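You operate a simulated robot arm through the tools that you are given. There is no shell and no other tool.

You are at the controls of a simulated robot arm. One attempt, no reset.

Task
Free the orange towel's tag with the magnet, put it in the yellow tub and brush that towel clean.
Fine: use the blue lint brush; magnet and brush go back. Set down upright: magnet, lint brush. What is to be rubbed or washed off counts as gone when no trace of it is left.
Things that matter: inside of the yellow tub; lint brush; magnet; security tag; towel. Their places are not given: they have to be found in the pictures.

The check looks at the end state, three seconds after you hand in, the way a careful person would. Anything else that was tipped, shoved, dropped, spilled or broken makes it a failure. Flat cloth is picked up by pressing the open fingertips on it (5 to 10 N) and closing them slowly along it; thin cloth reads only 2 to 8 mm in the jaws.

Robot
A 7-joint arm with a two-finger parallel gripper, fixed in place. Base frame: the origin is at the foot of the arm, x ahead of it, y to its left, z up; the work surface is at about z = 0.86. Lengths are in m, angles in rad, forces in N, time in s.
Its first joint turns from -2.601 to 2.601 rad. Payload 3.43 kg.
The TCP is the grasp point between the finger pads, 0.03 m short of the fingertips. In the tool frame z runs along the fingers and y along their closing line. The gripper opens to 0.094 m. The fingers are 0.028 m wide and 0.01 m thick; the gripper's body (0.05 by 0.096 m) begins 0.055 m behind the TCP.
Orientation is that of the tool frame in the base frame, as a unit quaternion [x, y, z, w]. With the fingers straight down and closing along the base's y, the tool's x points along the base's -x, its y along +y and its z along -z.

Tools
- The arm moves only by the tool send_rows. Its arguments are lists of equal length, an entry for each row: "translation": the shift along the tool's x, y, z in m, a list of three; "turn": the turn, a rotation vector about the tool's x, y, z in rad, a list of three; "fingers": the gripper command, from -1 (shut) to 1 (fully open), values between in proportion. In form: {"translation": [[dx, dy, dz], ...], "turn": [[rx, ry, rz], ...], "fingers": [fingers, ...]}. A call has 1 to 20 rows; each row is the pose to reach, as a shift and turn from the pose commanded when the call began, along the tool's axes at that moment. Each row takes 0.2 s and may step no farther than 0.05 m and 0.15 rad from the row before; otherwise, or with a gripper value out of range, the whole call is refused. Where a pose cannot be reached the arm comes as near as it can. A force on the tool above 40 N (or 10 N above the force at the start of the call, whichever is more), or a blocked arm, ends the call early, and 0.2 s more pass. The fingers move at their own pace (about 0.045 m/s each) and stop on an object; they squeeze with about 30 N. The grip force told is the motor's: it shows also when the fingers shut on nothing. Time passes only in rows, and 0.2 s behind the last, so rows that repeat a pose let the fingers close. The reply holds the time, the measured pose of the TCP, the force on the tool along the base axes, the opening and the grip force, in the units named above and with some noise, with the torque about the TCP (base axes, N m) and any sound that the robot's microphone picked up, and new pictures: "show" is both (left out), scene, wrist or none.
- Cameras (640 x 400 px; columns grow to the right, rows downward): "scene" is fixed at [0.2221, -0.6474, 1.4934]; the picture's right is [0.81, -0.58, 0.00], its down [-0.15, -0.21, -0.97] and it looks along [0.56, 0.79, -0.26] (base axes); focal length 356 px, centre (320, 200). "wrist" rides on the gripper at [0.076, 0.014, -0.103] in the tool frame; the picture's right is [-0.18, 0.98, 0.00], its down [-0.75, -0.14, -0.64] and it looks along [-0.63, -0.12, 0.77] (tool axes); focal length 243 px, centre (320, 200).
- probe_pixels(camera, pixels): there is no depth. For up to 12 entries [column, row, z] of the newest picture of that camera ("zoom" is the newest enlarged one), the place [x, y] in the base frame at which the ray of that pixel passes the height z, good to about 0.003 m. The clock stands still meanwhile.
- inspect(camera, box): a new picture of the part [left, top, right, bottom] of that camera's present view, enlarged. The clock stands still meanwhile.
- sign_off(): hands the job in; it is judged then, once.

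Open the gripper and draw the arm clear of the work before you hand the job in, unless the task says otherwise.

The tools are called after "Request:" as name(argument=value, ...) on one line, values as JSON. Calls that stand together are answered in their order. send_rows: Moves the arm, as the interface text tells. Its arguments: {"type":"object","properties":{"translation":{"type":"array"},"turn":{"type":"array"},"fingers":{"type":"array"},"show":{"type":"string","enum":["both","scene","wrist","none"]}},"required":["translation","turn","fingers"]} The other tools are called the same way: probe_pixels (camera, pixels) gives the place at which the rays of pixels pass given heights; inspect (camera, box) takes an enlarged picture of a part of a camera's view; sign_off () hands the job in.

At the start:

```text
clock: 0.0
tool_pos: [0.7034, 0.6931, 1.1837]
ee_rot: [0.001, 1.0, 0.001, 0.0]
force: [-0.3, 0.3, 0.4]
moment: [0.01, 0.0, 0.02]
finger_gap: 0.094
gripper_force: 0.0
```

scene: 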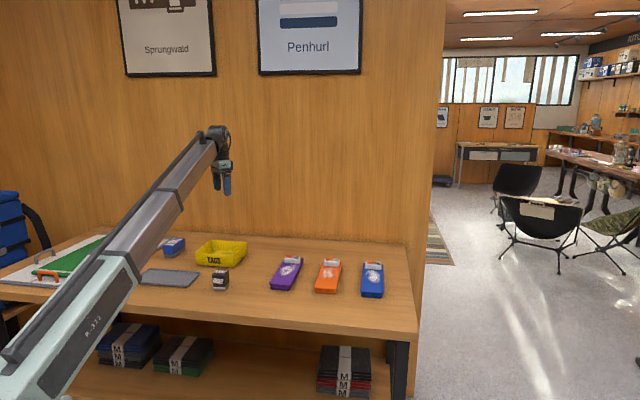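
wrist: 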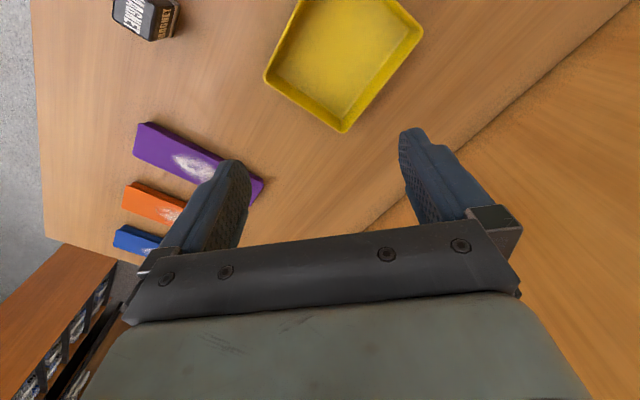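

The scene shows a yellow tub (220,253), a magnet-like black box (221,280), three folded towels (286,274), (328,275), (372,279), and a blue brush thing perhaps at (174,246). I enlarge these regions.

Request:
inspect(camera="scene", box=[130, 220, 270, 308])

Request:
inspect(camera="scene", box=[260, 240, 400, 328])

Request:
inspect(camera="scene", box=[0, 220, 140, 308])

Request:
inspect(camera="wrist", box=[60, 0, 300, 260])

```text
4.55 times, centred on (200, 264) of scene
```

zoom: 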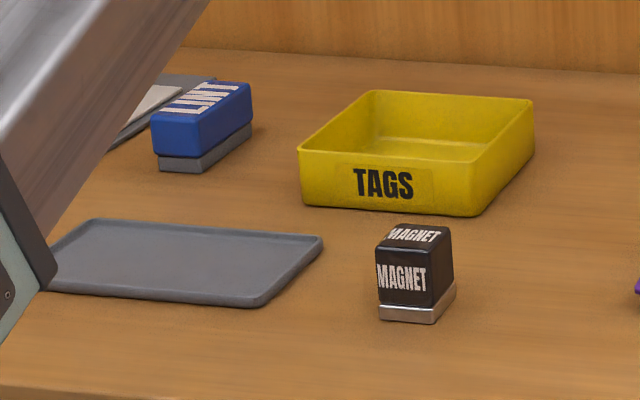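

```text
4.55 times, centred on (330, 284) of scene
```

zoom: 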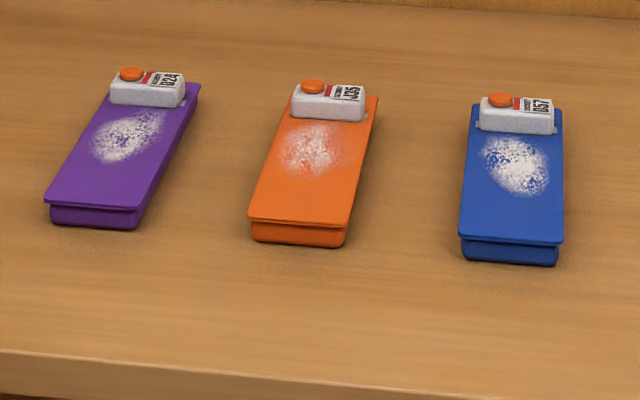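

```text
4.55 times, centred on (70, 264) of scene
```

zoom: 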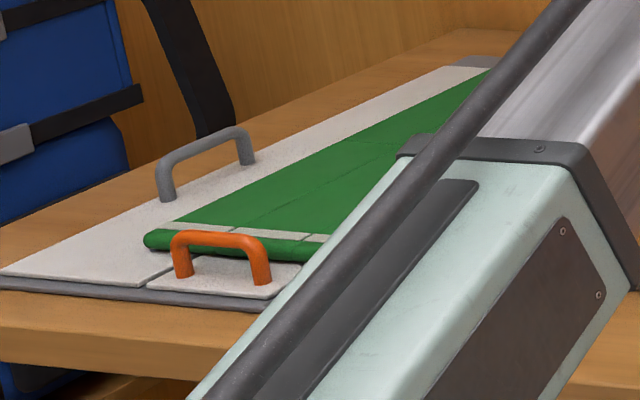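

```text
1.54 times, centred on (180, 130) of wrist
```

zoom: 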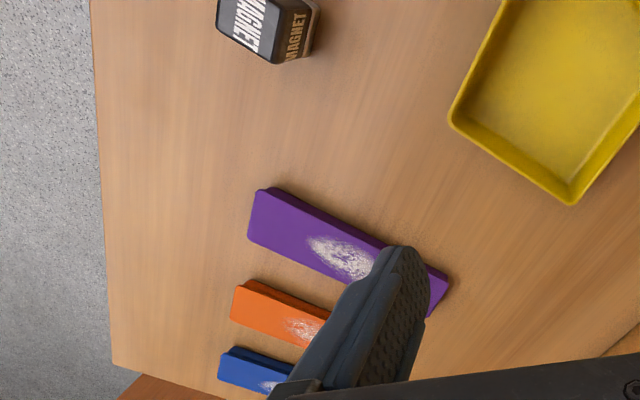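

I probe the base corners of the orange towel, magnet, brush and tub in the scene picture, using positions read off the enlarged pictures.

Request:
probe_pixels(camera="scene", pixels=[[315.7, 292.8, 0.86], [335.05, 294.3, 0.86], [314.6, 288, 0.88], [336.6, 289.7, 0.88], [342.7, 261.4, 0.88], [324, 260.3, 0.88], [212.7, 289.5, 0.86], [225, 291, 0.86], [229.9, 283.3, 0.86], [164.6, 257, 0.86], [174.7, 258.1, 0.86], [185, 249.7, 0.86]])

Request:
probe_pixels(camera="scene", pixels=[[196.3, 264, 0.86], [234, 267.5, 0.86], [246.8, 254.1, 0.86], [195.2, 253, 0.9], [235.2, 255.2, 0.9], [246.8, 241.6, 0.9], [211, 239.8, 0.9], [212, 272.8, 0.92], [224.6, 274.3, 0.92], [229.2, 270.6, 0.92], [216.5, 269.7, 0.92]])

Request:
probe_pixels(camera="wrist", pixels=[[153, 38, 0.86], [172, 36, 0.86], [125, 185, 0.88], [178, 222, 0.88], [136, 125, 0.88], [342, 132, 0.86], [342, 132, 0.9], [263, 76, 0.9]])

```text
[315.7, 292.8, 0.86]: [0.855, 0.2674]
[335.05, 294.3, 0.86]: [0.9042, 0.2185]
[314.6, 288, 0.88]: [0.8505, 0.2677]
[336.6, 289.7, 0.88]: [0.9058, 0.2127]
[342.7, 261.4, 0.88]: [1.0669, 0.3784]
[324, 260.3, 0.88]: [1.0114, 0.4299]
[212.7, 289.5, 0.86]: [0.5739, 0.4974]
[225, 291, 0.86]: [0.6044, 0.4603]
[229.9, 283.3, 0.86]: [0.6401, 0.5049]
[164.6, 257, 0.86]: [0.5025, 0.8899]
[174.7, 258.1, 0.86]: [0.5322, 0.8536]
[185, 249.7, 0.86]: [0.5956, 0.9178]
```

```text
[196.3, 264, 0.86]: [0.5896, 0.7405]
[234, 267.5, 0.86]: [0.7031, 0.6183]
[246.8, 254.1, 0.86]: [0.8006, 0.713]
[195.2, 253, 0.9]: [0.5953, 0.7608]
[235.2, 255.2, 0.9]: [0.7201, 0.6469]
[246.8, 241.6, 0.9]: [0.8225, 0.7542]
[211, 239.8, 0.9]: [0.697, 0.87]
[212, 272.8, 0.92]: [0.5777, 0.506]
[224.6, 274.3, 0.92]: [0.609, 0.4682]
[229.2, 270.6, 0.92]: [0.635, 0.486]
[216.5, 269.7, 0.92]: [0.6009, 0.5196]
```

```text
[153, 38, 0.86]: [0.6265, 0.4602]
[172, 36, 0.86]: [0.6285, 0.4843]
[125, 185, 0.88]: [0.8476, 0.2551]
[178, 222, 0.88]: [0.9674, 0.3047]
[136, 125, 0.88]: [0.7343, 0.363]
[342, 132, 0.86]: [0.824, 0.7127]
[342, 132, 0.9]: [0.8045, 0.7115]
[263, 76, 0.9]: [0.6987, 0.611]
```

The positions are consistent; the brush (~1.05 m) and the orange tag (~1.1 m) are far out, so I'll need a tilted tool. I take tighter enlargements of tag, magnet and brush for precise measurement.

Request:
inspect(camera="scene", box=[308, 255, 352, 299])

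Request:
inspect(camera="scene", box=[155, 230, 195, 262])

Request:
inspect(camera="scene", box=[205, 265, 237, 295])

```text
9.09 times, centred on (330, 277) of scene
```

zoom: 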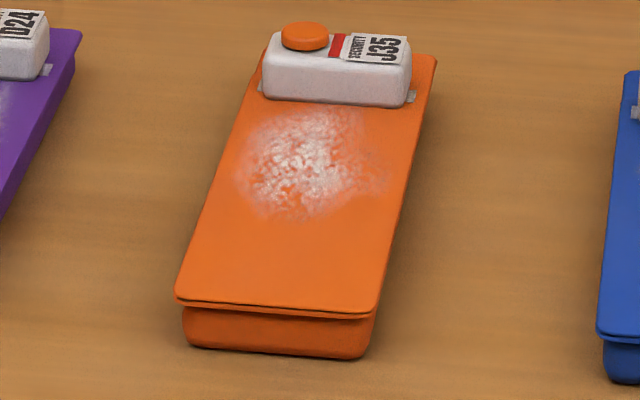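

```text
12.50 times, centred on (175, 246) of scene
```

zoom: 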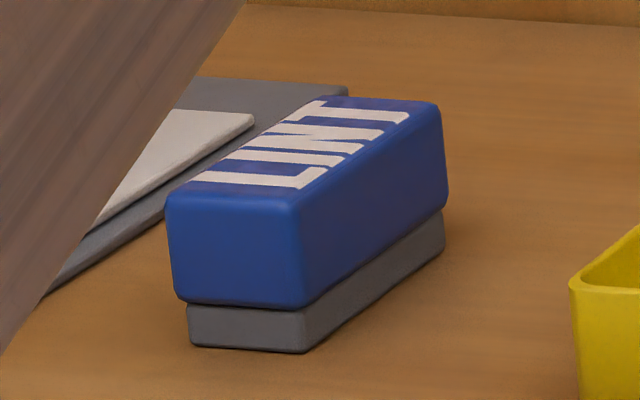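

```text
13.33 times, centred on (221, 280) of scene
```

zoom: 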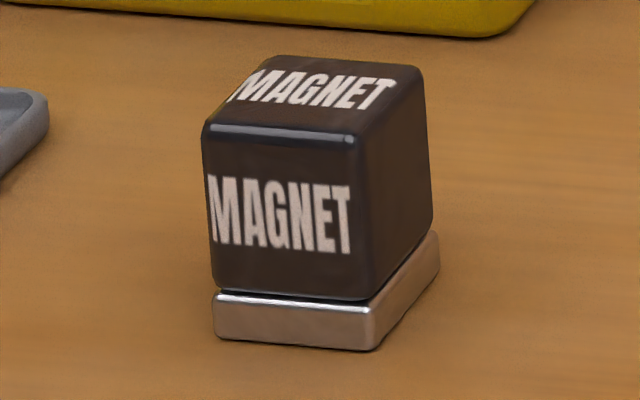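

The newest enlargement shows the magnet, with base corners at (214,335), (378,350), (440,265). I probe those and the top corners at several heights.

Request:
probe_pixels(camera="zoom", pixels=[[214, 337, 0.86], [378, 350, 0.86], [440, 270, 0.86], [205, 125, 0.92], [358, 137, 0.92], [422, 70, 0.92], [275, 58, 0.92], [205, 125, 0.91], [358, 137, 0.91], [422, 70, 0.91], [275, 58, 0.91], [372, 298, 0.87]])

Request:
inspect(camera="scene", box=[155, 230, 195, 262])

```text
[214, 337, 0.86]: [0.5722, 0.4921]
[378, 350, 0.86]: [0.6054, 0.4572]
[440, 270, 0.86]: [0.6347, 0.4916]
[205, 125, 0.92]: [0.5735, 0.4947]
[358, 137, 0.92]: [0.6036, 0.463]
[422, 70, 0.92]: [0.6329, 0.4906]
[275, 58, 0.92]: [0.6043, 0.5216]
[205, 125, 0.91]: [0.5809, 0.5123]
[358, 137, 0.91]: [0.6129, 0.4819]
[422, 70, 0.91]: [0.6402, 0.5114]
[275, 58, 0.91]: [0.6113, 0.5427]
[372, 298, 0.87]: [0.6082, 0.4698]
```

```text
12.50 times, centred on (175, 246) of scene
```

zoom: 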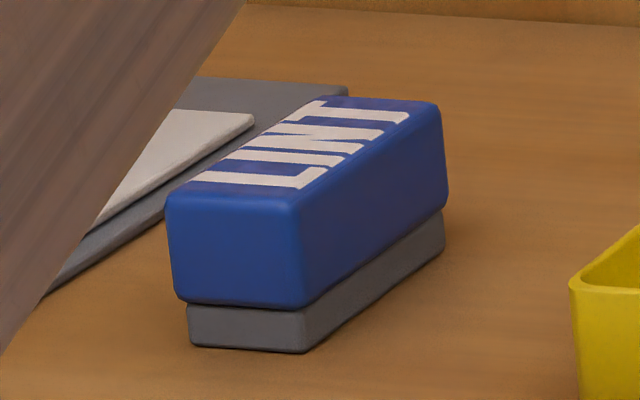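

The brush enlargement shows base corners (189,347), (305,353), (444,248) and top corners near (167,200), (297,208), (438,106), (320,97); I probe these.

Request:
probe_pixels(camera="zoom", pixels=[[189, 347, 0.86], [305, 353, 0.86], [444, 250, 0.86], [170, 198, 0.91], [297, 206, 0.91], [439, 108, 0.91], [322, 97, 0.91], [170, 198, 0.9], [297, 206, 0.9], [439, 108, 0.9], [322, 97, 0.9], [305, 309, 0.875]])

Request:
inspect(camera="scene", box=[308, 255, 352, 299])

```text
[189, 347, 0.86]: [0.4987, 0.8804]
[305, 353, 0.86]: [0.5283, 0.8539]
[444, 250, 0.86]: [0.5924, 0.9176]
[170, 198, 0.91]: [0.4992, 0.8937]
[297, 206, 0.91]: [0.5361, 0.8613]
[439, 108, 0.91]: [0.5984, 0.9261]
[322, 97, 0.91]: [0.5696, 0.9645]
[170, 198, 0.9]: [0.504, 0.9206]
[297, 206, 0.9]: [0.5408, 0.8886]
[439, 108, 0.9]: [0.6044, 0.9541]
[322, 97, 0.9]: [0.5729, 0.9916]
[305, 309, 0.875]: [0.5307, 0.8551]
```

```text
9.09 times, centred on (330, 277) of scene
```

zoom: 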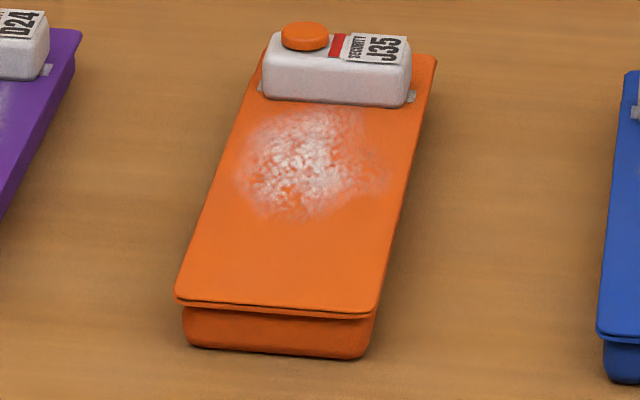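

Towel enlargement: lint patch centred about (310,165), tag with orange button at (305,36), tag base edge from (264,97) to (410,105). I probe these.

Request:
probe_pixels(camera="zoom", pixels=[[186, 342, 0.86], [367, 357, 0.86], [177, 297, 0.88], [372, 312, 0.88], [435, 58, 0.88], [177, 297, 0.885], [372, 312, 0.885], [435, 58, 0.885], [264, 97, 0.88], [410, 105, 0.88], [264, 97, 0.885], [410, 105, 0.885]])

Request:
probe_pixels(camera="zoom", pixels=[[305, 30, 0.905], [305, 30, 0.91], [305, 30, 0.915], [268, 45, 0.905], [410, 52, 0.905], [268, 45, 0.9], [410, 52, 0.9], [235, 165, 0.882], [390, 175, 0.882], [310, 220, 0.882], [320, 105, 0.882], [408, 35, 0.905]])

```text
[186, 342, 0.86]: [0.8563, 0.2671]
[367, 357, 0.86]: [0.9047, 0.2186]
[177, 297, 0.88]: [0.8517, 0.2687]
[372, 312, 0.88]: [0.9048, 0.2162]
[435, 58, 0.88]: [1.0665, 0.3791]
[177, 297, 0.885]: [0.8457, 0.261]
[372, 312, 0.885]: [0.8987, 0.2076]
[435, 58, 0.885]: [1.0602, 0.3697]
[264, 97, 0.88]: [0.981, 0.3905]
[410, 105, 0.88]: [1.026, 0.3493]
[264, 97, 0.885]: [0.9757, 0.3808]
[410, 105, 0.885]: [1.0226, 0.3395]
```

```text
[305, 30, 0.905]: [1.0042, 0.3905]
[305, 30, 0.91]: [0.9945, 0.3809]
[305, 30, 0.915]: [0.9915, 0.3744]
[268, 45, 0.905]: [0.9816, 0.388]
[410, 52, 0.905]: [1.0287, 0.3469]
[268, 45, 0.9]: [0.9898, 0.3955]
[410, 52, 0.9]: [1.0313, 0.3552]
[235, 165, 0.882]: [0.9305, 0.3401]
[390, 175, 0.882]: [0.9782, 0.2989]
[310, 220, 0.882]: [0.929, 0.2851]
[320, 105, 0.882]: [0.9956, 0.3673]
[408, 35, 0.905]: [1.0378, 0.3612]
```

Estimates: magnet centre (0.604,0.493), top 0.92; brush centre (0.546,0.899), top 0.914; button (0.997,0.383), z≈0.909; everything is aligned at 45°. I first yaw the tool by -135° (camera to the outer side) while drawing back, to test the joint range.

Request:
send_rows(translation=[[0.005, -0.015, 0], [0.01, -0.03, 0], [0.015, -0.045, 0], [0.02, -0.06, 0], [0.025, -0.075, 0], [0.03, -0.09, 0], [0.035, -0.105, 0], [0.04, -0.12, 0], [0.045, -0.135, 0], [0.05, -0.15, 0], [0.055, -0.165, 0], [0.06, -0.18, 0], [0.065, -0.195, 0], [0.07, -0.21, 0], [0.075, -0.225, 0], [0.08, -0.24, 0], [0.08, -0.24, 0]], turn=[[0, 0, 0.147], [0, 0, 0.294], [0, 0, 0.441], [0, 0, 0.588], [0, 0, 0.735], [0, 0, 0.882], [0, 0, 1.029], [0, 0, 1.176], [0, 0, 1.323], [0, 0, 1.47], [0, 0, 1.617], [0, 0, 1.764], [0, 0, 1.911], [0, 0, 2.058], [0, 0, 2.205], [0, 0, 2.356], [0, 0, 2.356]], fingers=[1, 1, 1, 1, 1, 1, 1, 1, 1, 1, 1, 1, 1, 1, 1, 1, 1])

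```text
refused: row 16 steps farther than a row can; nothing moved
```

The last step of 0.151 rad was too large; I resend with smaller steps.

Request:
send_rows(translation=[[0.005, -0.015, 0], [0.01, -0.03, 0], [0.015, -0.045, 0], [0.02, -0.06, 0], [0.025, -0.075, 0], [0.03, -0.09, 0], [0.035, -0.105, 0], [0.04, -0.12, 0], [0.045, -0.135, 0], [0.05, -0.15, 0], [0.055, -0.165, 0], [0.06, -0.18, 0], [0.065, -0.195, 0], [0.07, -0.21, 0], [0.075, -0.225, 0], [0.08, -0.24, 0], [0.08, -0.24, 0], [0.08, -0.24, 0]], turn=[[0, 0, 0.14], [0, 0, 0.28], [0, 0, 0.42], [0, 0, 0.56], [0, 0, 0.7], [0, 0, 0.84], [0, 0, 0.98], [0, 0, 1.12], [0, 0, 1.26], [0, 0, 1.4], [0, 0, 1.54], [0, 0, 1.68], [0, 0, 1.82], [0, 0, 1.96], [0, 0, 2.1], [0, 0, 2.24], [0, 0, 2.356], [0, 0, 2.356]], fingers=[1, 1, 1, 1, 1, 1, 1, 1, 1, 1, 1, 1, 1, 1, 1, 1, 1, 1])

```text
clock: 3.8
tool_pos: [0.6352, 0.4543, 1.1662]
ee_rot: [0.923, 0.385, 0.012, -0.001]
force: [0.0, 0.4, 1.0]
moment: [0.01, -0.01, -0.01]
finger_gap: 0.094
gripper_force: 0.0
out of reach, approached as far as the arm can: row 12, 13, 14, 15, 16, 17, 18
```

scene: 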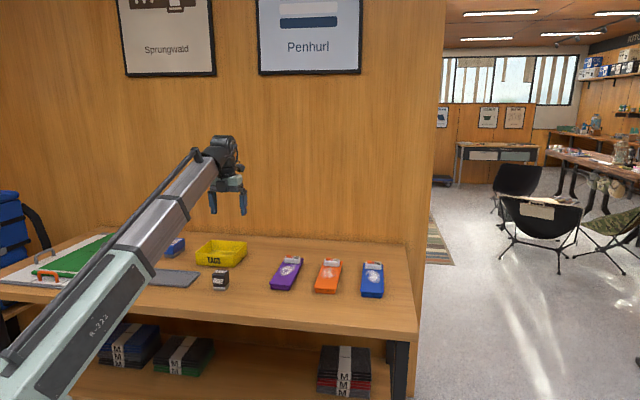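
wrist: 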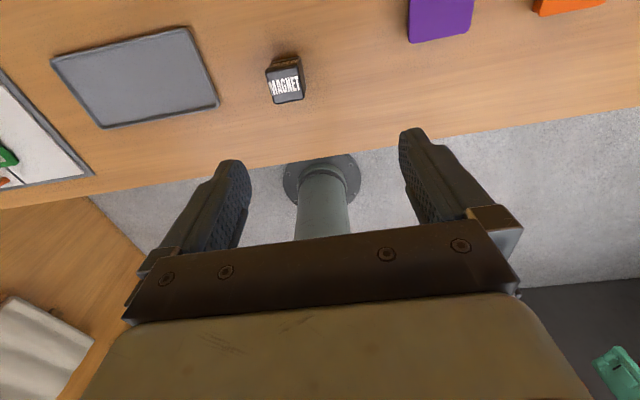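

The yaw was reached (slight reach shortfall in z while folded back). I now move above the orange towel with a 0.7 rad outward tilt as a dry run, high enough (z≈1.02) to touch nothing.

Request:
send_rows(translation=[[0.0144, 0.0318, 0], [0.0288, 0.0636, 0], [0.0432, 0.0954, 0.01], [0.0576, 0.1272, 0.03], [0.072, 0.159, 0.05], [0.0864, 0.1908, 0.07], [0.1008, 0.2226, 0.09], [0.1152, 0.2544, 0.11], [0.1296, 0.2862, 0.13], [0.144, 0.318, 0.15], [0.144, 0.318, 0.16], [0.144, 0.318, 0.16]], turn=[[0, 0.07, 0], [0, 0.14, 0], [0, 0.21, 0], [0, 0.28, 0], [0, 0.35, 0], [0, 0.42, 0], [0, 0.49, 0], [0, 0.56, 0], [0, 0.63, 0], [0, 0.7, 0], [0, 0.7, 0], [0, 0.7, 0]], fingers=[1, 1, 1, 1, 1, 1, 1, 1, 1, 1, 1, 1])

```text
clock: 6.4
tool_pos: [0.96, 0.3323, 1.0057]
ee_rot: [0.868, 0.36, 0.316, -0.132]
force: [-0.5, 0.1, 1.0]
moment: [0.01, 0.0, 0.01]
finger_gap: 0.0939
gripper_force: 0.0
```

scene: 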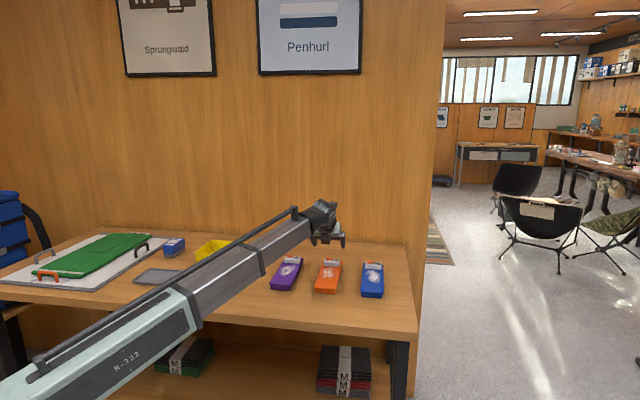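
wrist: 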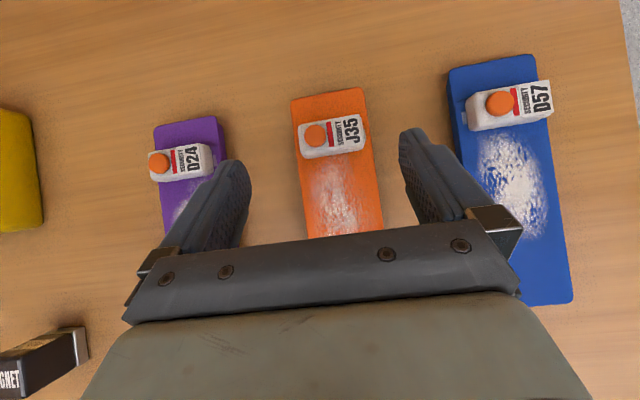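

The tilted pose works and the wrist view shows the orange tag (button at ≈(315,135)) and its lint (≈(335,195)). I probe tag and towel points here for a cross-check.

Request:
inspect(camera="wrist", box=[260, 70, 420, 240])

Request:
probe_pixels(camera="wrist", pixels=[[315, 135, 0.909], [299, 124, 0.9], [360, 115, 0.9], [366, 148, 0.9], [304, 158, 0.9], [292, 102, 0.88], [361, 88, 0.88], [383, 229, 0.88], [308, 237, 0.88]])

```text
2.35 times, centred on (340, 155) of wrist
```

zoom: 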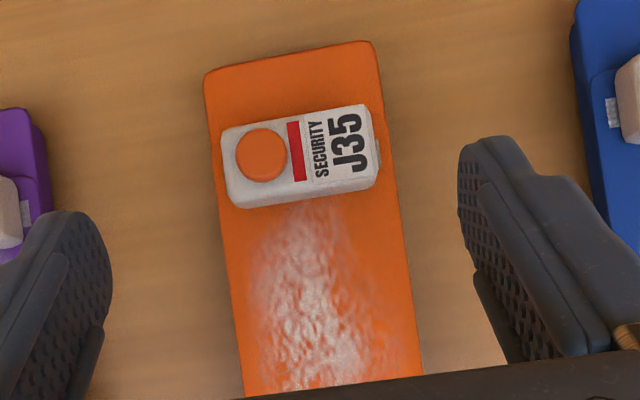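

```text
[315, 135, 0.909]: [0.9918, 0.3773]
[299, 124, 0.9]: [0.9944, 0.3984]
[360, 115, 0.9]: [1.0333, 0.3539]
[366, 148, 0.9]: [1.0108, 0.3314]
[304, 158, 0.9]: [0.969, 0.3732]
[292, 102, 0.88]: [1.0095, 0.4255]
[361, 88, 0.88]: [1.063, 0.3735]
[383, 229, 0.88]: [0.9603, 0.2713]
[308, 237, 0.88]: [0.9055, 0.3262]
```

Button is at about (0.993,0.378,0.909), agreeing in both cameras. Now I move to hover above the magnet at (0.604,0.493,1.02) keeping this orientation.

Request:
send_rows(translation=[[-0.0097, -0.0365, -0.01], [-0.0194, -0.0731, -0.02], [-0.0291, -0.1096, -0.03], [-0.0388, -0.1462, -0.04], [-0.0485, -0.1827, -0.05], [-0.0582, -0.2192, -0.06], [-0.0679, -0.2558, -0.07], [-0.0776, -0.2923, -0.08], [-0.0873, -0.3289, -0.09], [-0.097, -0.3654, -0.1003], [-0.097, -0.3654, -0.1003]], turn=[[0, 0, 0], [0, 0, 0], [0, 0, 0], [0, 0, 0], [0, 0, 0], [0, 0, 0], [0, 0, 0], [0, 0, 0], [0, 0, 0], [0, 0, 0], [0, 0, 0]], fingers=[1, 1, 1, 1, 1, 1, 1, 1, 1, 1, 1])

```text
clock: 8.8
tool_pos: [0.6142, 0.4777, 1.0189]
ee_rot: [0.864, 0.368, 0.317, -0.134]
force: [-0.4, 0.3, 0.2]
moment: [0.0, 0.02, -0.03]
finger_gap: 0.094
gripper_force: 0.1
out of reach, approached as far as the arm can: row 10, 11
```

scene: 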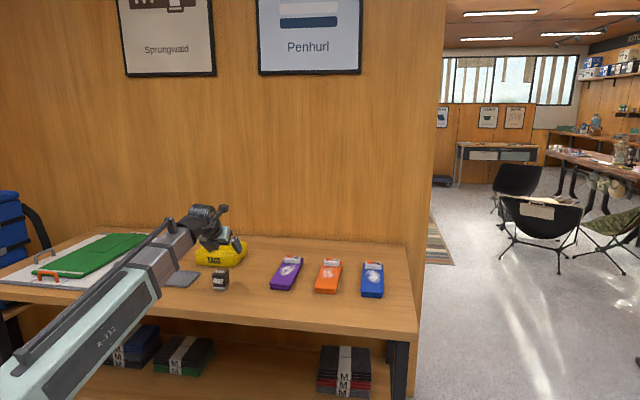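
wrist: 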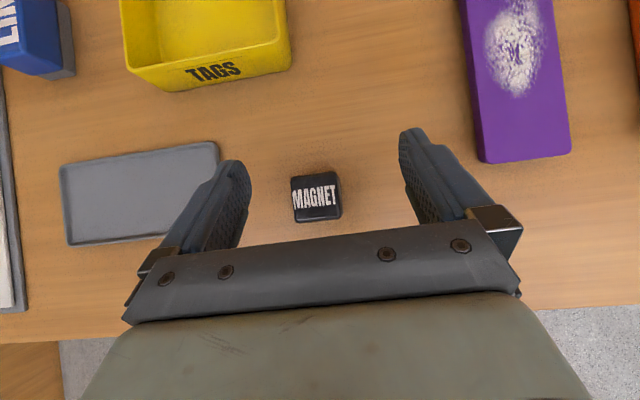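

The last rows hit a yaw joint limit (about 38° azimuth), 1–2 cm short of the magnet. I add a small +0.07 rad yaw about the vertical and command the hover point (0.604,0.493,1.0).

Request:
send_rows(translation=[[-0.005, -0.009, 0.008], [-0.0097, -0.018, 0.0166], [-0.0097, -0.018, 0.0166]], turn=[[0.0225, 0, -0.0268], [0.045, 0, -0.0535], [0.045, 0, -0.0535]], fingers=[1, 1, 1])

```text
clock: 9.6
tool_pos: [0.6044, 0.4936, 0.9992]
ee_rot: [0.855, 0.39, 0.311, -0.142]
force: [0.7, 0.2, 0.3]
moment: [0.0, -0.02, 0.03]
finger_gap: 0.094
gripper_force: 0.0
```

scene: 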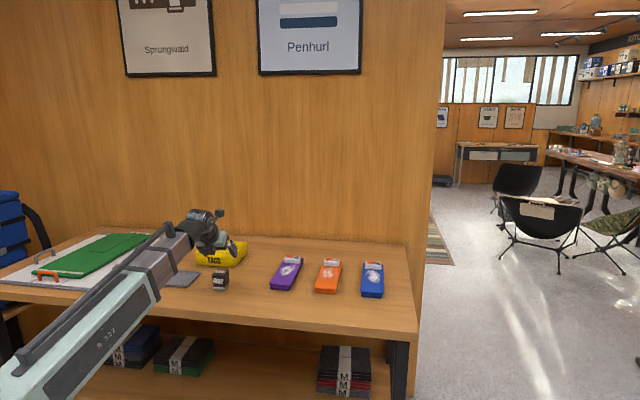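
wrist: 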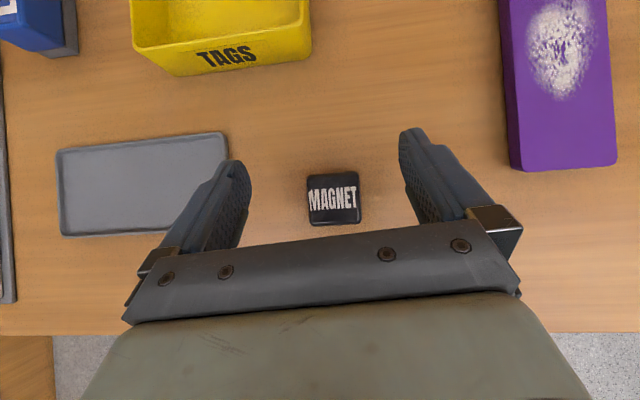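

Hover reached; magnet top spans (307,177)–(361,219). I probe magnet corners and the tray's near edge (215,135)-(228,225) to ensure clearance for the left finger.

Request:
probe_pixels(camera="wrist", pixels=[[307, 177, 0.92], [357, 171, 0.92], [361, 219, 0.92], [313, 225, 0.92], [225, 135, 0.868], [230, 165, 0.868], [60, 235, 0.868], [510, 165, 0.88]])

Request:
inspect(camera="wrist", box=[180, 100, 420, 250])

```text
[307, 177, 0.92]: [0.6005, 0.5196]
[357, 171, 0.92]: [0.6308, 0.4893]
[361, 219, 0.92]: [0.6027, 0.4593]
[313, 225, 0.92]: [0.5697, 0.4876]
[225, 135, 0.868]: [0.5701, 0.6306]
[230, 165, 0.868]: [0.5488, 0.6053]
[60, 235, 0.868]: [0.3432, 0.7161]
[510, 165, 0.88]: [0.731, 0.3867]
```

```text
2.67 times, centred on (300, 175) of wrist
```

zoom: 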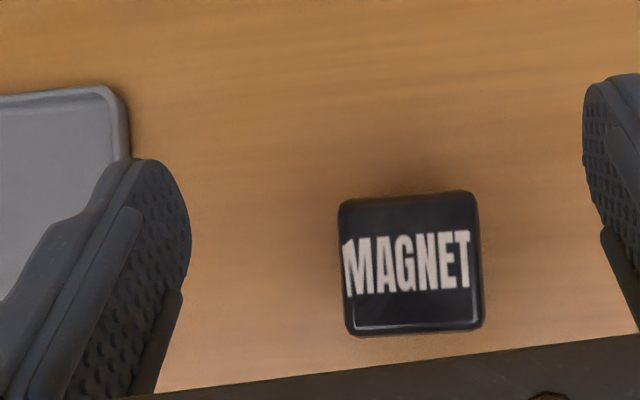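

Magnet centre refined to (0.602,0.4905); the tray is clear of the left finger. I descend straight to z=0.903 and close.

Request:
send_rows(translation=[[-0.0162, 0, 0.0178], [-0.0324, 0, 0.0356], [-0.0487, 0, 0.0534], [-0.0649, 0.0002, 0.0712], [-0.0649, 0.0002, 0.0712], [-0.0649, 0.0002, 0.0712], [-0.0649, 0.0002, 0.0712], [-0.0649, 0.0002, 0.0712], [-0.0649, 0.0002, 0.0712], [-0.0649, 0.0002, 0.0712]], turn=[[0, 0, 0], [0, 0, 0], [0, 0, 0], [0, 0, 0], [0, 0, 0], [0, 0, 0], [0, 0, 0], [0, 0, 0], [0, 0, 0], [0, 0, 0]], fingers=[1, 1, 1, 1, 1, -1, -1, -1, -1, -1])

```text
clock: 11.8
tool_pos: [0.6025, 0.4913, 0.9033]
ee_rot: [0.854, 0.39, 0.312, -0.142]
force: [-0.2, 0.4, 0.5]
moment: [0.1, -0.02, -0.04]
finger_gap: 0.0503
gripper_force: 29.8
```

scene: 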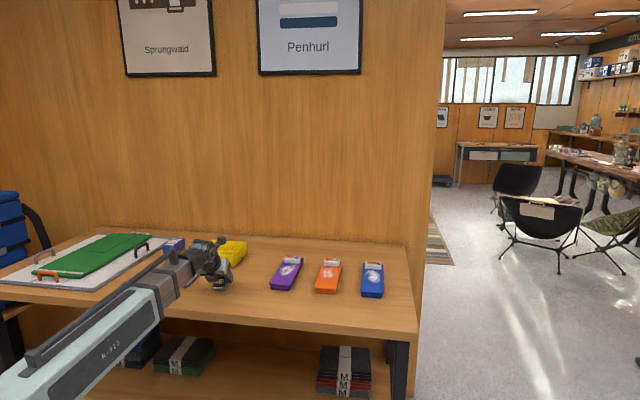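
wrist: 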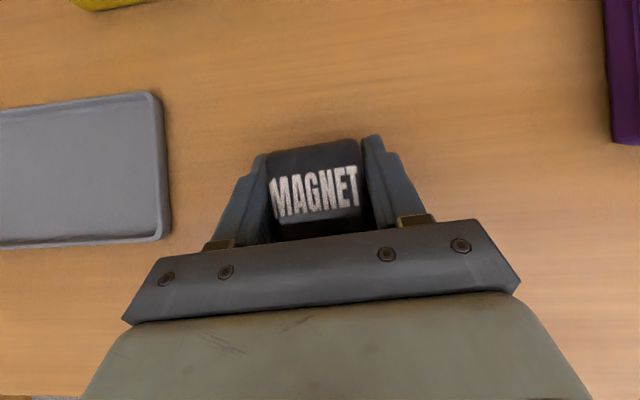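

Grip shows gap 0.050 at 29.8 N on the magnet at (315,185). I check the grip closely before lifting.

Request:
inspect(camera="wrist", box=[220, 110, 420, 240])

Request:
inspect(camera="scene", box=[190, 255, 250, 300])

```text
3.08 times, centred on (320, 175) of wrist
```

zoom: 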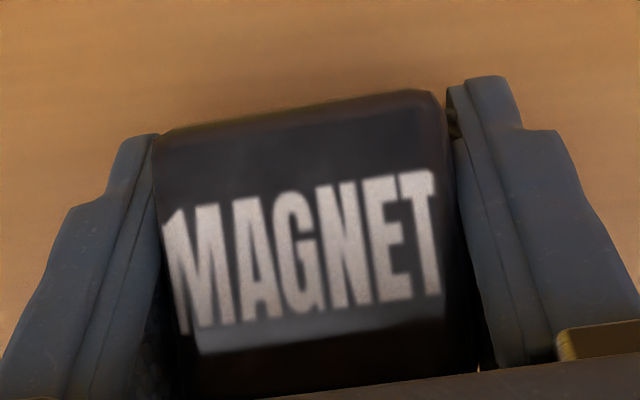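

```text
8.89 times, centred on (220, 278) of scene
```

zoom: 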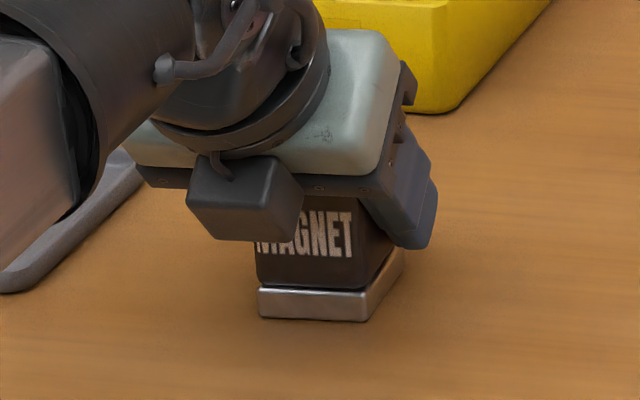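

The magnet is held, slightly (≈4°) skewed to the pads, which is harmless. I lift it straight up 0.1 m.

Request:
send_rows(translation=[[0.0096, 0, -0.0115], [0.0257, 0, -0.0306], [0.045, 0, -0.0536], [0.0643, 0, -0.0766], [0.0643, 0, -0.0766]], turn=[[0, 0, 0], [0, 0, 0], [0, 0, 0], [0, 0, 0], [0, 0, 0]], fingers=[-1, -1, -1, -1, -1])

Request:
inspect(camera="scene", box=[185, 220, 265, 275])

```text
clock: 13.0
tool_pos: [0.6016, 0.4908, 1.0038]
ee_rot: [0.855, 0.39, 0.312, -0.142]
force: [-1.1, -1.1, -1.2]
moment: [-0.02, 0.0, 0.0]
finger_gap: 0.0499
gripper_force: 30.4
```

scene: 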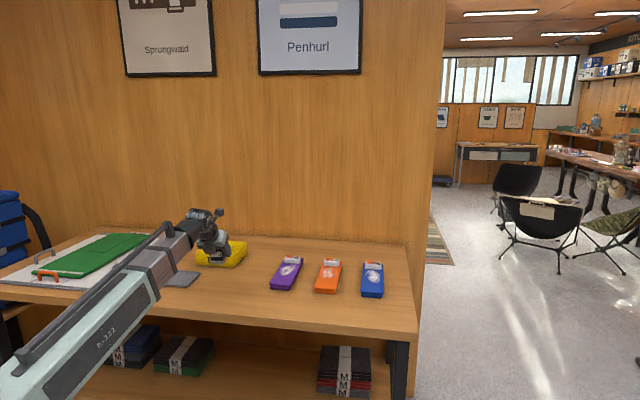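
wrist: 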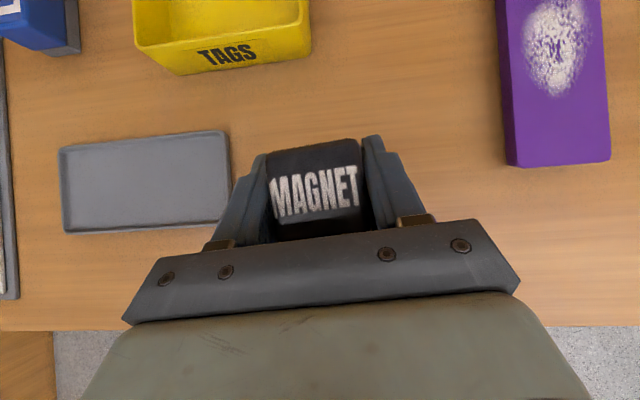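

```text
7.27 times, centred on (225, 248) of scene
```

zoom: 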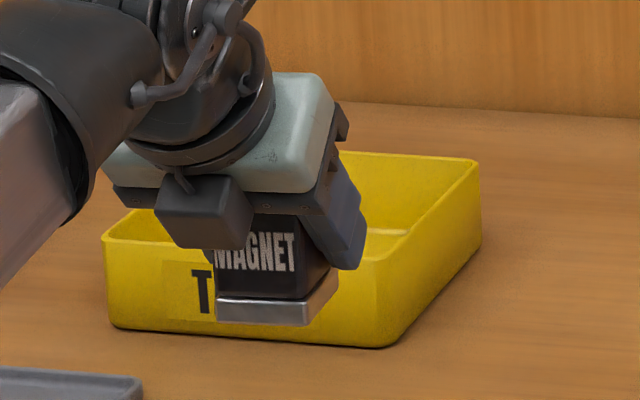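

The magnet hangs level, its bottom 0.043 below the TCP. I raise it and carry it high over to a hover above the button at (0.993,0.378), z 1.06.

Request:
send_rows(translation=[[0.0289, 0, -0.0345], [0.0579, 0, -0.0689], [0.0689, 0.0369, -0.0553], [0.0798, 0.0739, -0.0416], [0.0908, 0.1108, -0.028], [0.1018, 0.1478, -0.0144], [0.1128, 0.1847, -0.0008], [0.1237, 0.2216, 0.0129], [0.1347, 0.2586, 0.0265], [0.1457, 0.2955, 0.0401], [0.1566, 0.3325, 0.0538], [0.1676, 0.3694, 0.0674], [0.1676, 0.3694, 0.0674]], turn=[[0, 0, 0], [0, 0, 0], [0, 0, 0], [0, 0, 0], [0, 0, 0], [0, 0, 0], [0, 0, 0], [0, 0, 0], [0, 0, 0], [0, 0, 0], [0, 0, 0], [0, 0, 0], [0, 0, 0]], fingers=[-1, -1, -1, -1, -1, -1, -1, -1, -1, -1, -1, -1, -1])

```text
clock: 15.8
tool_pos: [0.9945, 0.3772, 1.0603]
ee_rot: [0.855, 0.39, 0.312, -0.142]
force: [0.2, 0.2, -2.1]
moment: [-0.02, -0.04, -0.01]
finger_gap: 0.05
gripper_force: 30.0
```

scene: 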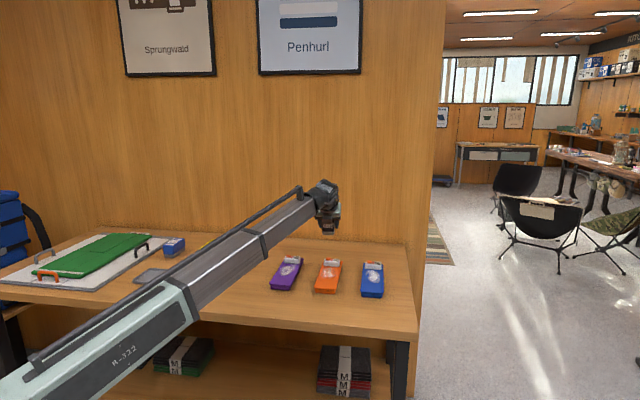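
wrist: 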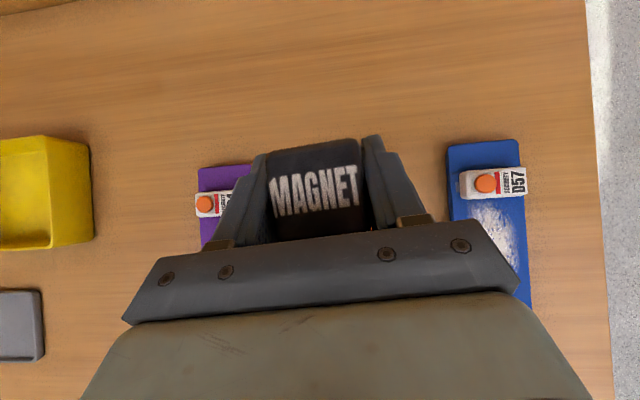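

At the hover position. I descend 0.088 m to leave about 2 cm between magnet and button, then check from the scene camera.

Request:
send_rows(translation=[[-0.019, -0.0006, 0.0225], [-0.038, -0.0012, 0.045], [-0.0569, -0.0017, 0.0674], [-0.0569, -0.0017, 0.0674]], turn=[[0, 0, 0], [0, 0, 0], [0, 0, 0], [0, 0, 0]], fingers=[-1, -1, -1, -1], show="wrist")

Request:
inspect(camera="scene", box=[308, 238, 352, 268])

```text
clock: 16.8
tool_pos: [0.9917, 0.3791, 0.9707]
ee_rot: [0.855, 0.39, 0.311, -0.142]
force: [0.1, -0.6, -2.0]
moment: [0.0, -0.01, 0.04]
finger_gap: 0.0501
gripper_force: 30.3
```

wrist: 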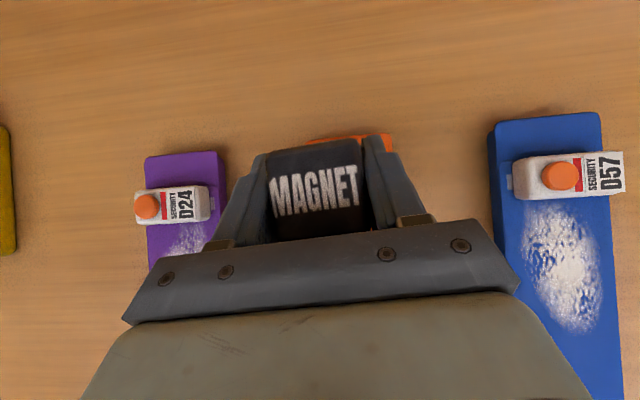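

```text
13.33 times, centred on (330, 253) of scene
```

zoom: 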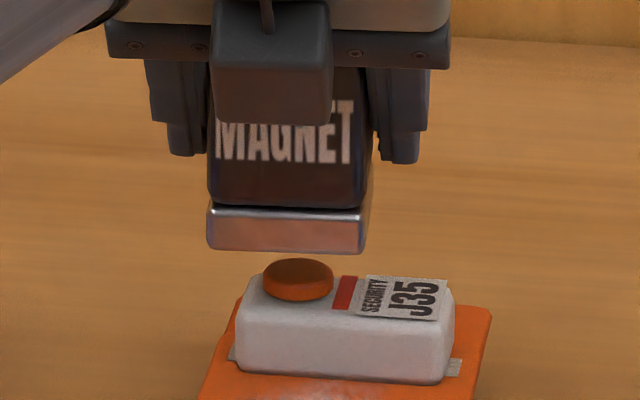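

Magnet is right above the button (button at zoom (298,270), magnet front edge 207–366). I lower 18 mm and read the force.

Request:
send_rows(translation=[[-0.0039, 0.001, 0.0046], [-0.0077, 0.002, 0.0092], [-0.0116, 0.002, 0.0138], [-0.0116, 0.002, 0.0138]], turn=[[0, 0, 0], [0, 0, 0], [0, 0, 0], [0, 0, 0]], fingers=[-1, -1, -1, -1], show="none")

Request:
inspect(camera="scene", box=[308, 238, 352, 268])

```text
clock: 17.8
tool_pos: [0.9929, 0.3783, 0.9538]
ee_rot: [0.854, 0.39, 0.312, -0.143]
force: [0.4, 1.0, 3.5]
moment: [0.0, 0.0, 0.02]
finger_gap: 0.0497
gripper_force: 30.3
```

```text
13.33 times, centred on (330, 253) of scene
```

zoom: 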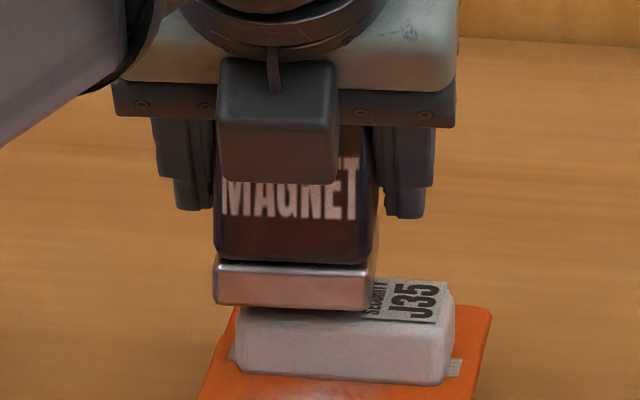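

Contact is made (force z rose to +3.5 N). I press 2 mm more and hold, listening for a click.

Request:
send_rows(translation=[[-0.0006, 0, 0.0008], [-0.0013, 0, 0.0015], [-0.0013, 0, 0.0015], [-0.0013, 0, 0.0015], [-0.0013, 0, 0.0015], [-0.0013, 0, 0.0015], [-0.0013, 0, 0.0015], [-0.0013, 0, 0.0015]], turn=[[0, 0, 0], [0, 0, 0], [0, 0, 0], [0, 0, 0], [0, 0, 0], [0, 0, 0], [0, 0, 0], [0, 0, 0]], fingers=[-1, -1, -1, -1, -1, -1, -1, -1], show="wrist")

Request:
inspect(camera="scene", box=[308, 238, 352, 268])

```text
clock: 19.6
tool_pos: [0.9937, 0.3777, 0.9531]
ee_rot: [0.854, 0.39, 0.313, -0.142]
force: [0.5, 0.6, 20.4]
moment: [0.02, -0.02, 0.02]
finger_gap: 0.0501
gripper_force: 29.9
```

wrist: 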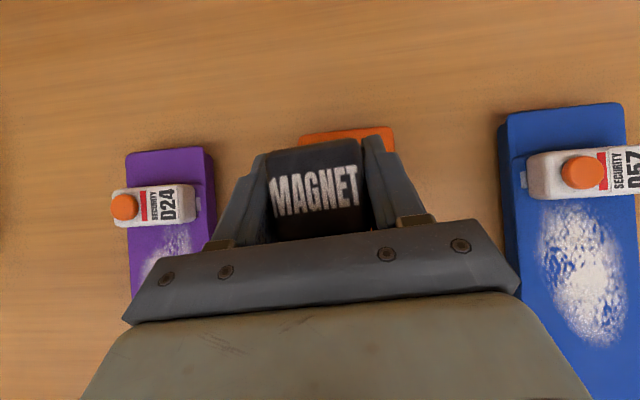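

```text
13.33 times, centred on (330, 253) of scene
```

zoom: 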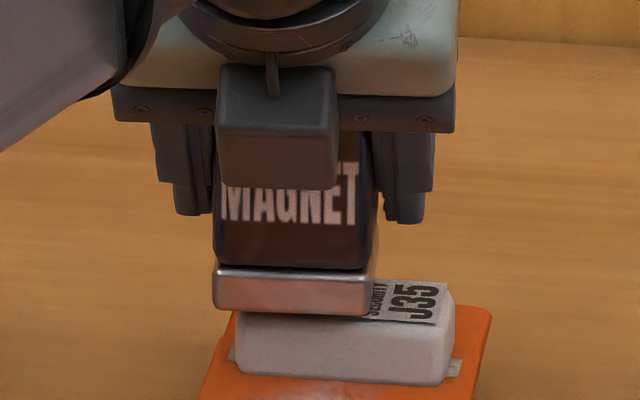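

Force is now 20 N with no sound reported. I ease off by 1 mm and hold longer to see if a click comes.

Request:
send_rows(translation=[[0.0006, 0, -0.0008], [0.0006, 0, -0.0008], [0.0006, 0, -0.0008], [0.0006, 0, -0.0008], [0.0006, 0, -0.0008], [0.0006, 0, -0.0008], [0.0006, 0, -0.0008], [0.0006, 0, -0.0008], [0.0006, 0, -0.0008], [0.0006, 0, -0.0008]], turn=[[0, 0, 0], [0, 0, 0], [0, 0, 0], [0, 0, 0], [0, 0, 0], [0, 0, 0], [0, 0, 0], [0, 0, 0], [0, 0, 0], [0, 0, 0]], fingers=[-1, -1, -1, -1, -1, -1, -1, -1, -1, -1], show="none")

```text
clock: 21.8
tool_pos: [0.9923, 0.3776, 0.9534]
ee_rot: [0.855, 0.39, 0.312, -0.142]
force: [-0.6, -0.2, 12.7]
moment: [-0.02, 0.02, 0.01]
finger_gap: 0.05
gripper_force: 30.2
```

Now I lift 2.5 cm to see whether the tag has come loose or follows the magnet.

Request:
send_rows(translation=[[0.0032, 0, -0.0038], [0.0096, 0, -0.0115], [0.0161, 0, -0.0192], [0.0161, 0, -0.0192]], turn=[[0, 0, 0], [0, 0, 0], [0, 0, 0], [0, 0, 0]], fingers=[-1, -1, -1, -1], show="wrist")

Request:
inspect(camera="scene", box=[303, 235, 357, 275])

```text
clock: 22.8
tool_pos: [0.9938, 0.3775, 0.9776]
ee_rot: [0.855, 0.389, 0.312, -0.142]
force: [1.3, 0.1, -1.5]
moment: [-0.02, 0.04, -0.01]
finger_gap: 0.05
gripper_force: 29.9
```

wrist: 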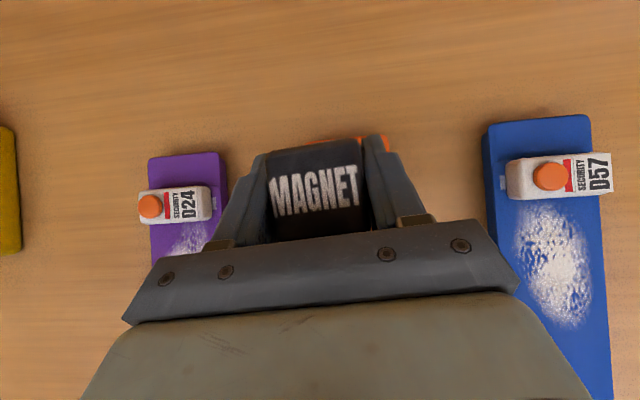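

```text
10.00 times, centred on (330, 255) of scene
```

zoom: 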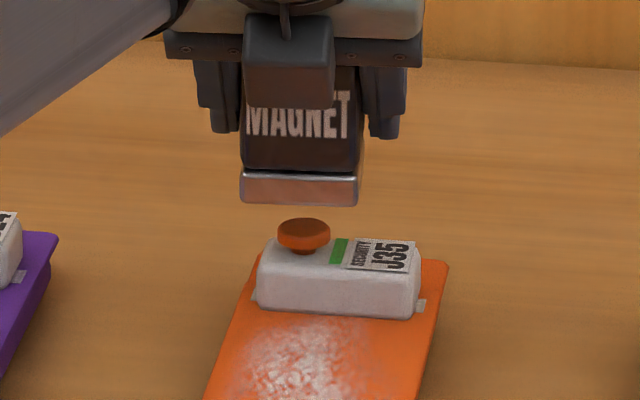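

The indicator turned from red to green and the button popped up: the tag is freed. I lift clear and carry the magnet back to above its spot (0.6025,0.4913).

Request:
send_rows(translation=[[0.0241, 0, -0.0287], [0.0482, 0, -0.0574], [0.0723, 0, -0.0861], [0.0566, -0.037, -0.094], [0.041, -0.074, -0.102], [0.0254, -0.111, -0.1099], [0.0097, -0.148, -0.1178], [-0.006, -0.185, -0.1258], [-0.0216, -0.222, -0.1337], [-0.0373, -0.259, -0.1416], [-0.0529, -0.296, -0.1495], [-0.0686, -0.333, -0.1575], [-0.0842, -0.37, -0.1654], [-0.0842, -0.37, -0.1654]], turn=[[0, 0, 0], [0, 0, 0], [0, 0, 0], [0, 0, 0], [0, 0, 0], [0, 0, 0], [0, 0, 0], [0, 0, 0], [0, 0, 0], [0, 0, 0], [0, 0, 0], [0, 0, 0], [0, 0, 0], [0, 0, 0]], fingers=[-1, -1, -1, -1, -1, -1, -1, -1, -1, -1, -1, -1, -1, -1])

```text
clock: 25.8
tool_pos: [0.6007, 0.4899, 1.0517]
ee_rot: [0.855, 0.39, 0.312, -0.142]
force: [-0.8, -0.1, -2.0]
moment: [0.02, 0.01, 0.0]
finger_gap: 0.05
gripper_force: 30.1
```

scene: 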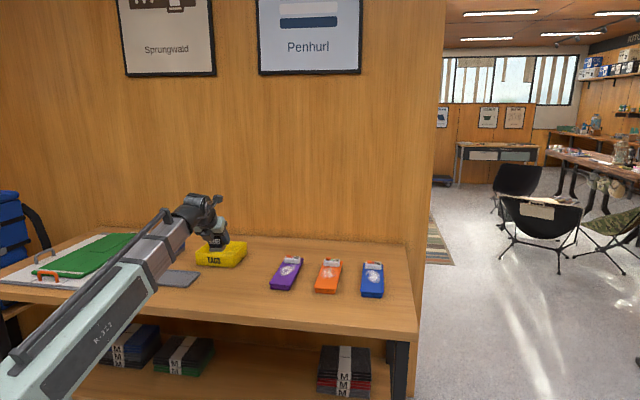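
wrist: 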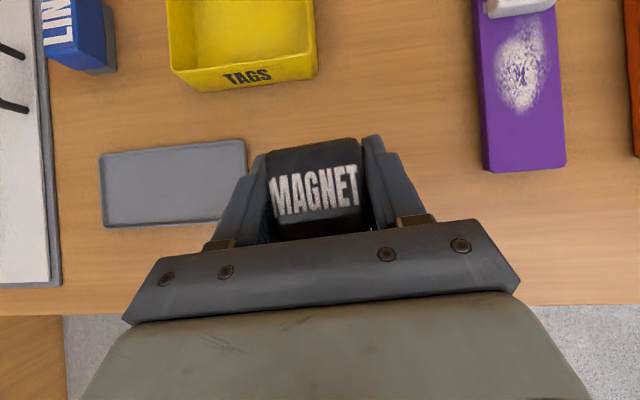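

Above its old spot. I descend 0.1465 m, slowing near the table, and check the force before releasing.

Request:
send_rows(translation=[[-0.0278, 0, 0.034], [-0.0556, 0, 0.068], [-0.0788, 0.0003, 0.0964], [-0.0881, 0.0003, 0.1077], [-0.0927, 0.0003, 0.1134], [-0.0927, 0.0003, 0.1134]], turn=[[0, 0, 0], [0, 0, 0], [0, 0, 0], [0, 0, 0], [0, 0, 0], [0, 0, 0]], fingers=[-1, -1, -1, -1, -1, -1], show="none")

Request:
inspect(camera="scene", box=[190, 255, 250, 300])

```text
clock: 27.2
tool_pos: [0.6029, 0.4921, 0.9048]
ee_rot: [0.855, 0.39, 0.312, -0.142]
force: [0.3, -0.6, -1.9]
moment: [0.01, 0.0, 0.04]
finger_gap: 0.0499
gripper_force: 29.7
```

```text
8.89 times, centred on (220, 278) of scene
```

zoom: 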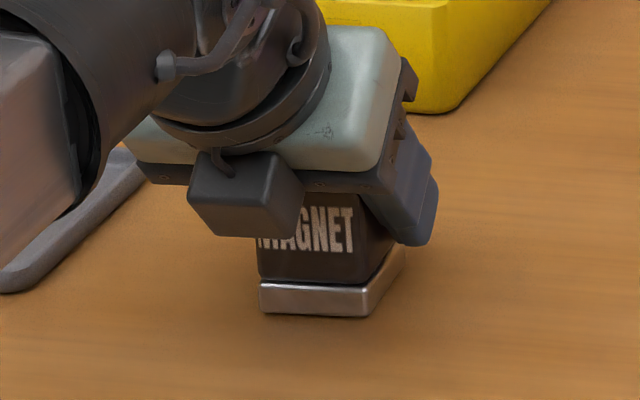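

Still a hair above the table (force -1.9 N). I lower another 1.5 mm.

Request:
send_rows(translation=[[-0.0005, 0, 0.0006], [-0.001, 0, 0.0012], [-0.001, 0, 0.0012]], turn=[[0, 0, 0], [0, 0, 0], [0, 0, 0]], fingers=[-1, -1, -1], show="none")

```text
clock: 28.0
tool_pos: [0.6033, 0.4917, 0.9028]
ee_rot: [0.855, 0.389, 0.312, -0.142]
force: [-1.7, -1.6, 14.7]
moment: [-0.35, 0.42, -0.01]
finger_gap: 0.0499
gripper_force: 29.9
```

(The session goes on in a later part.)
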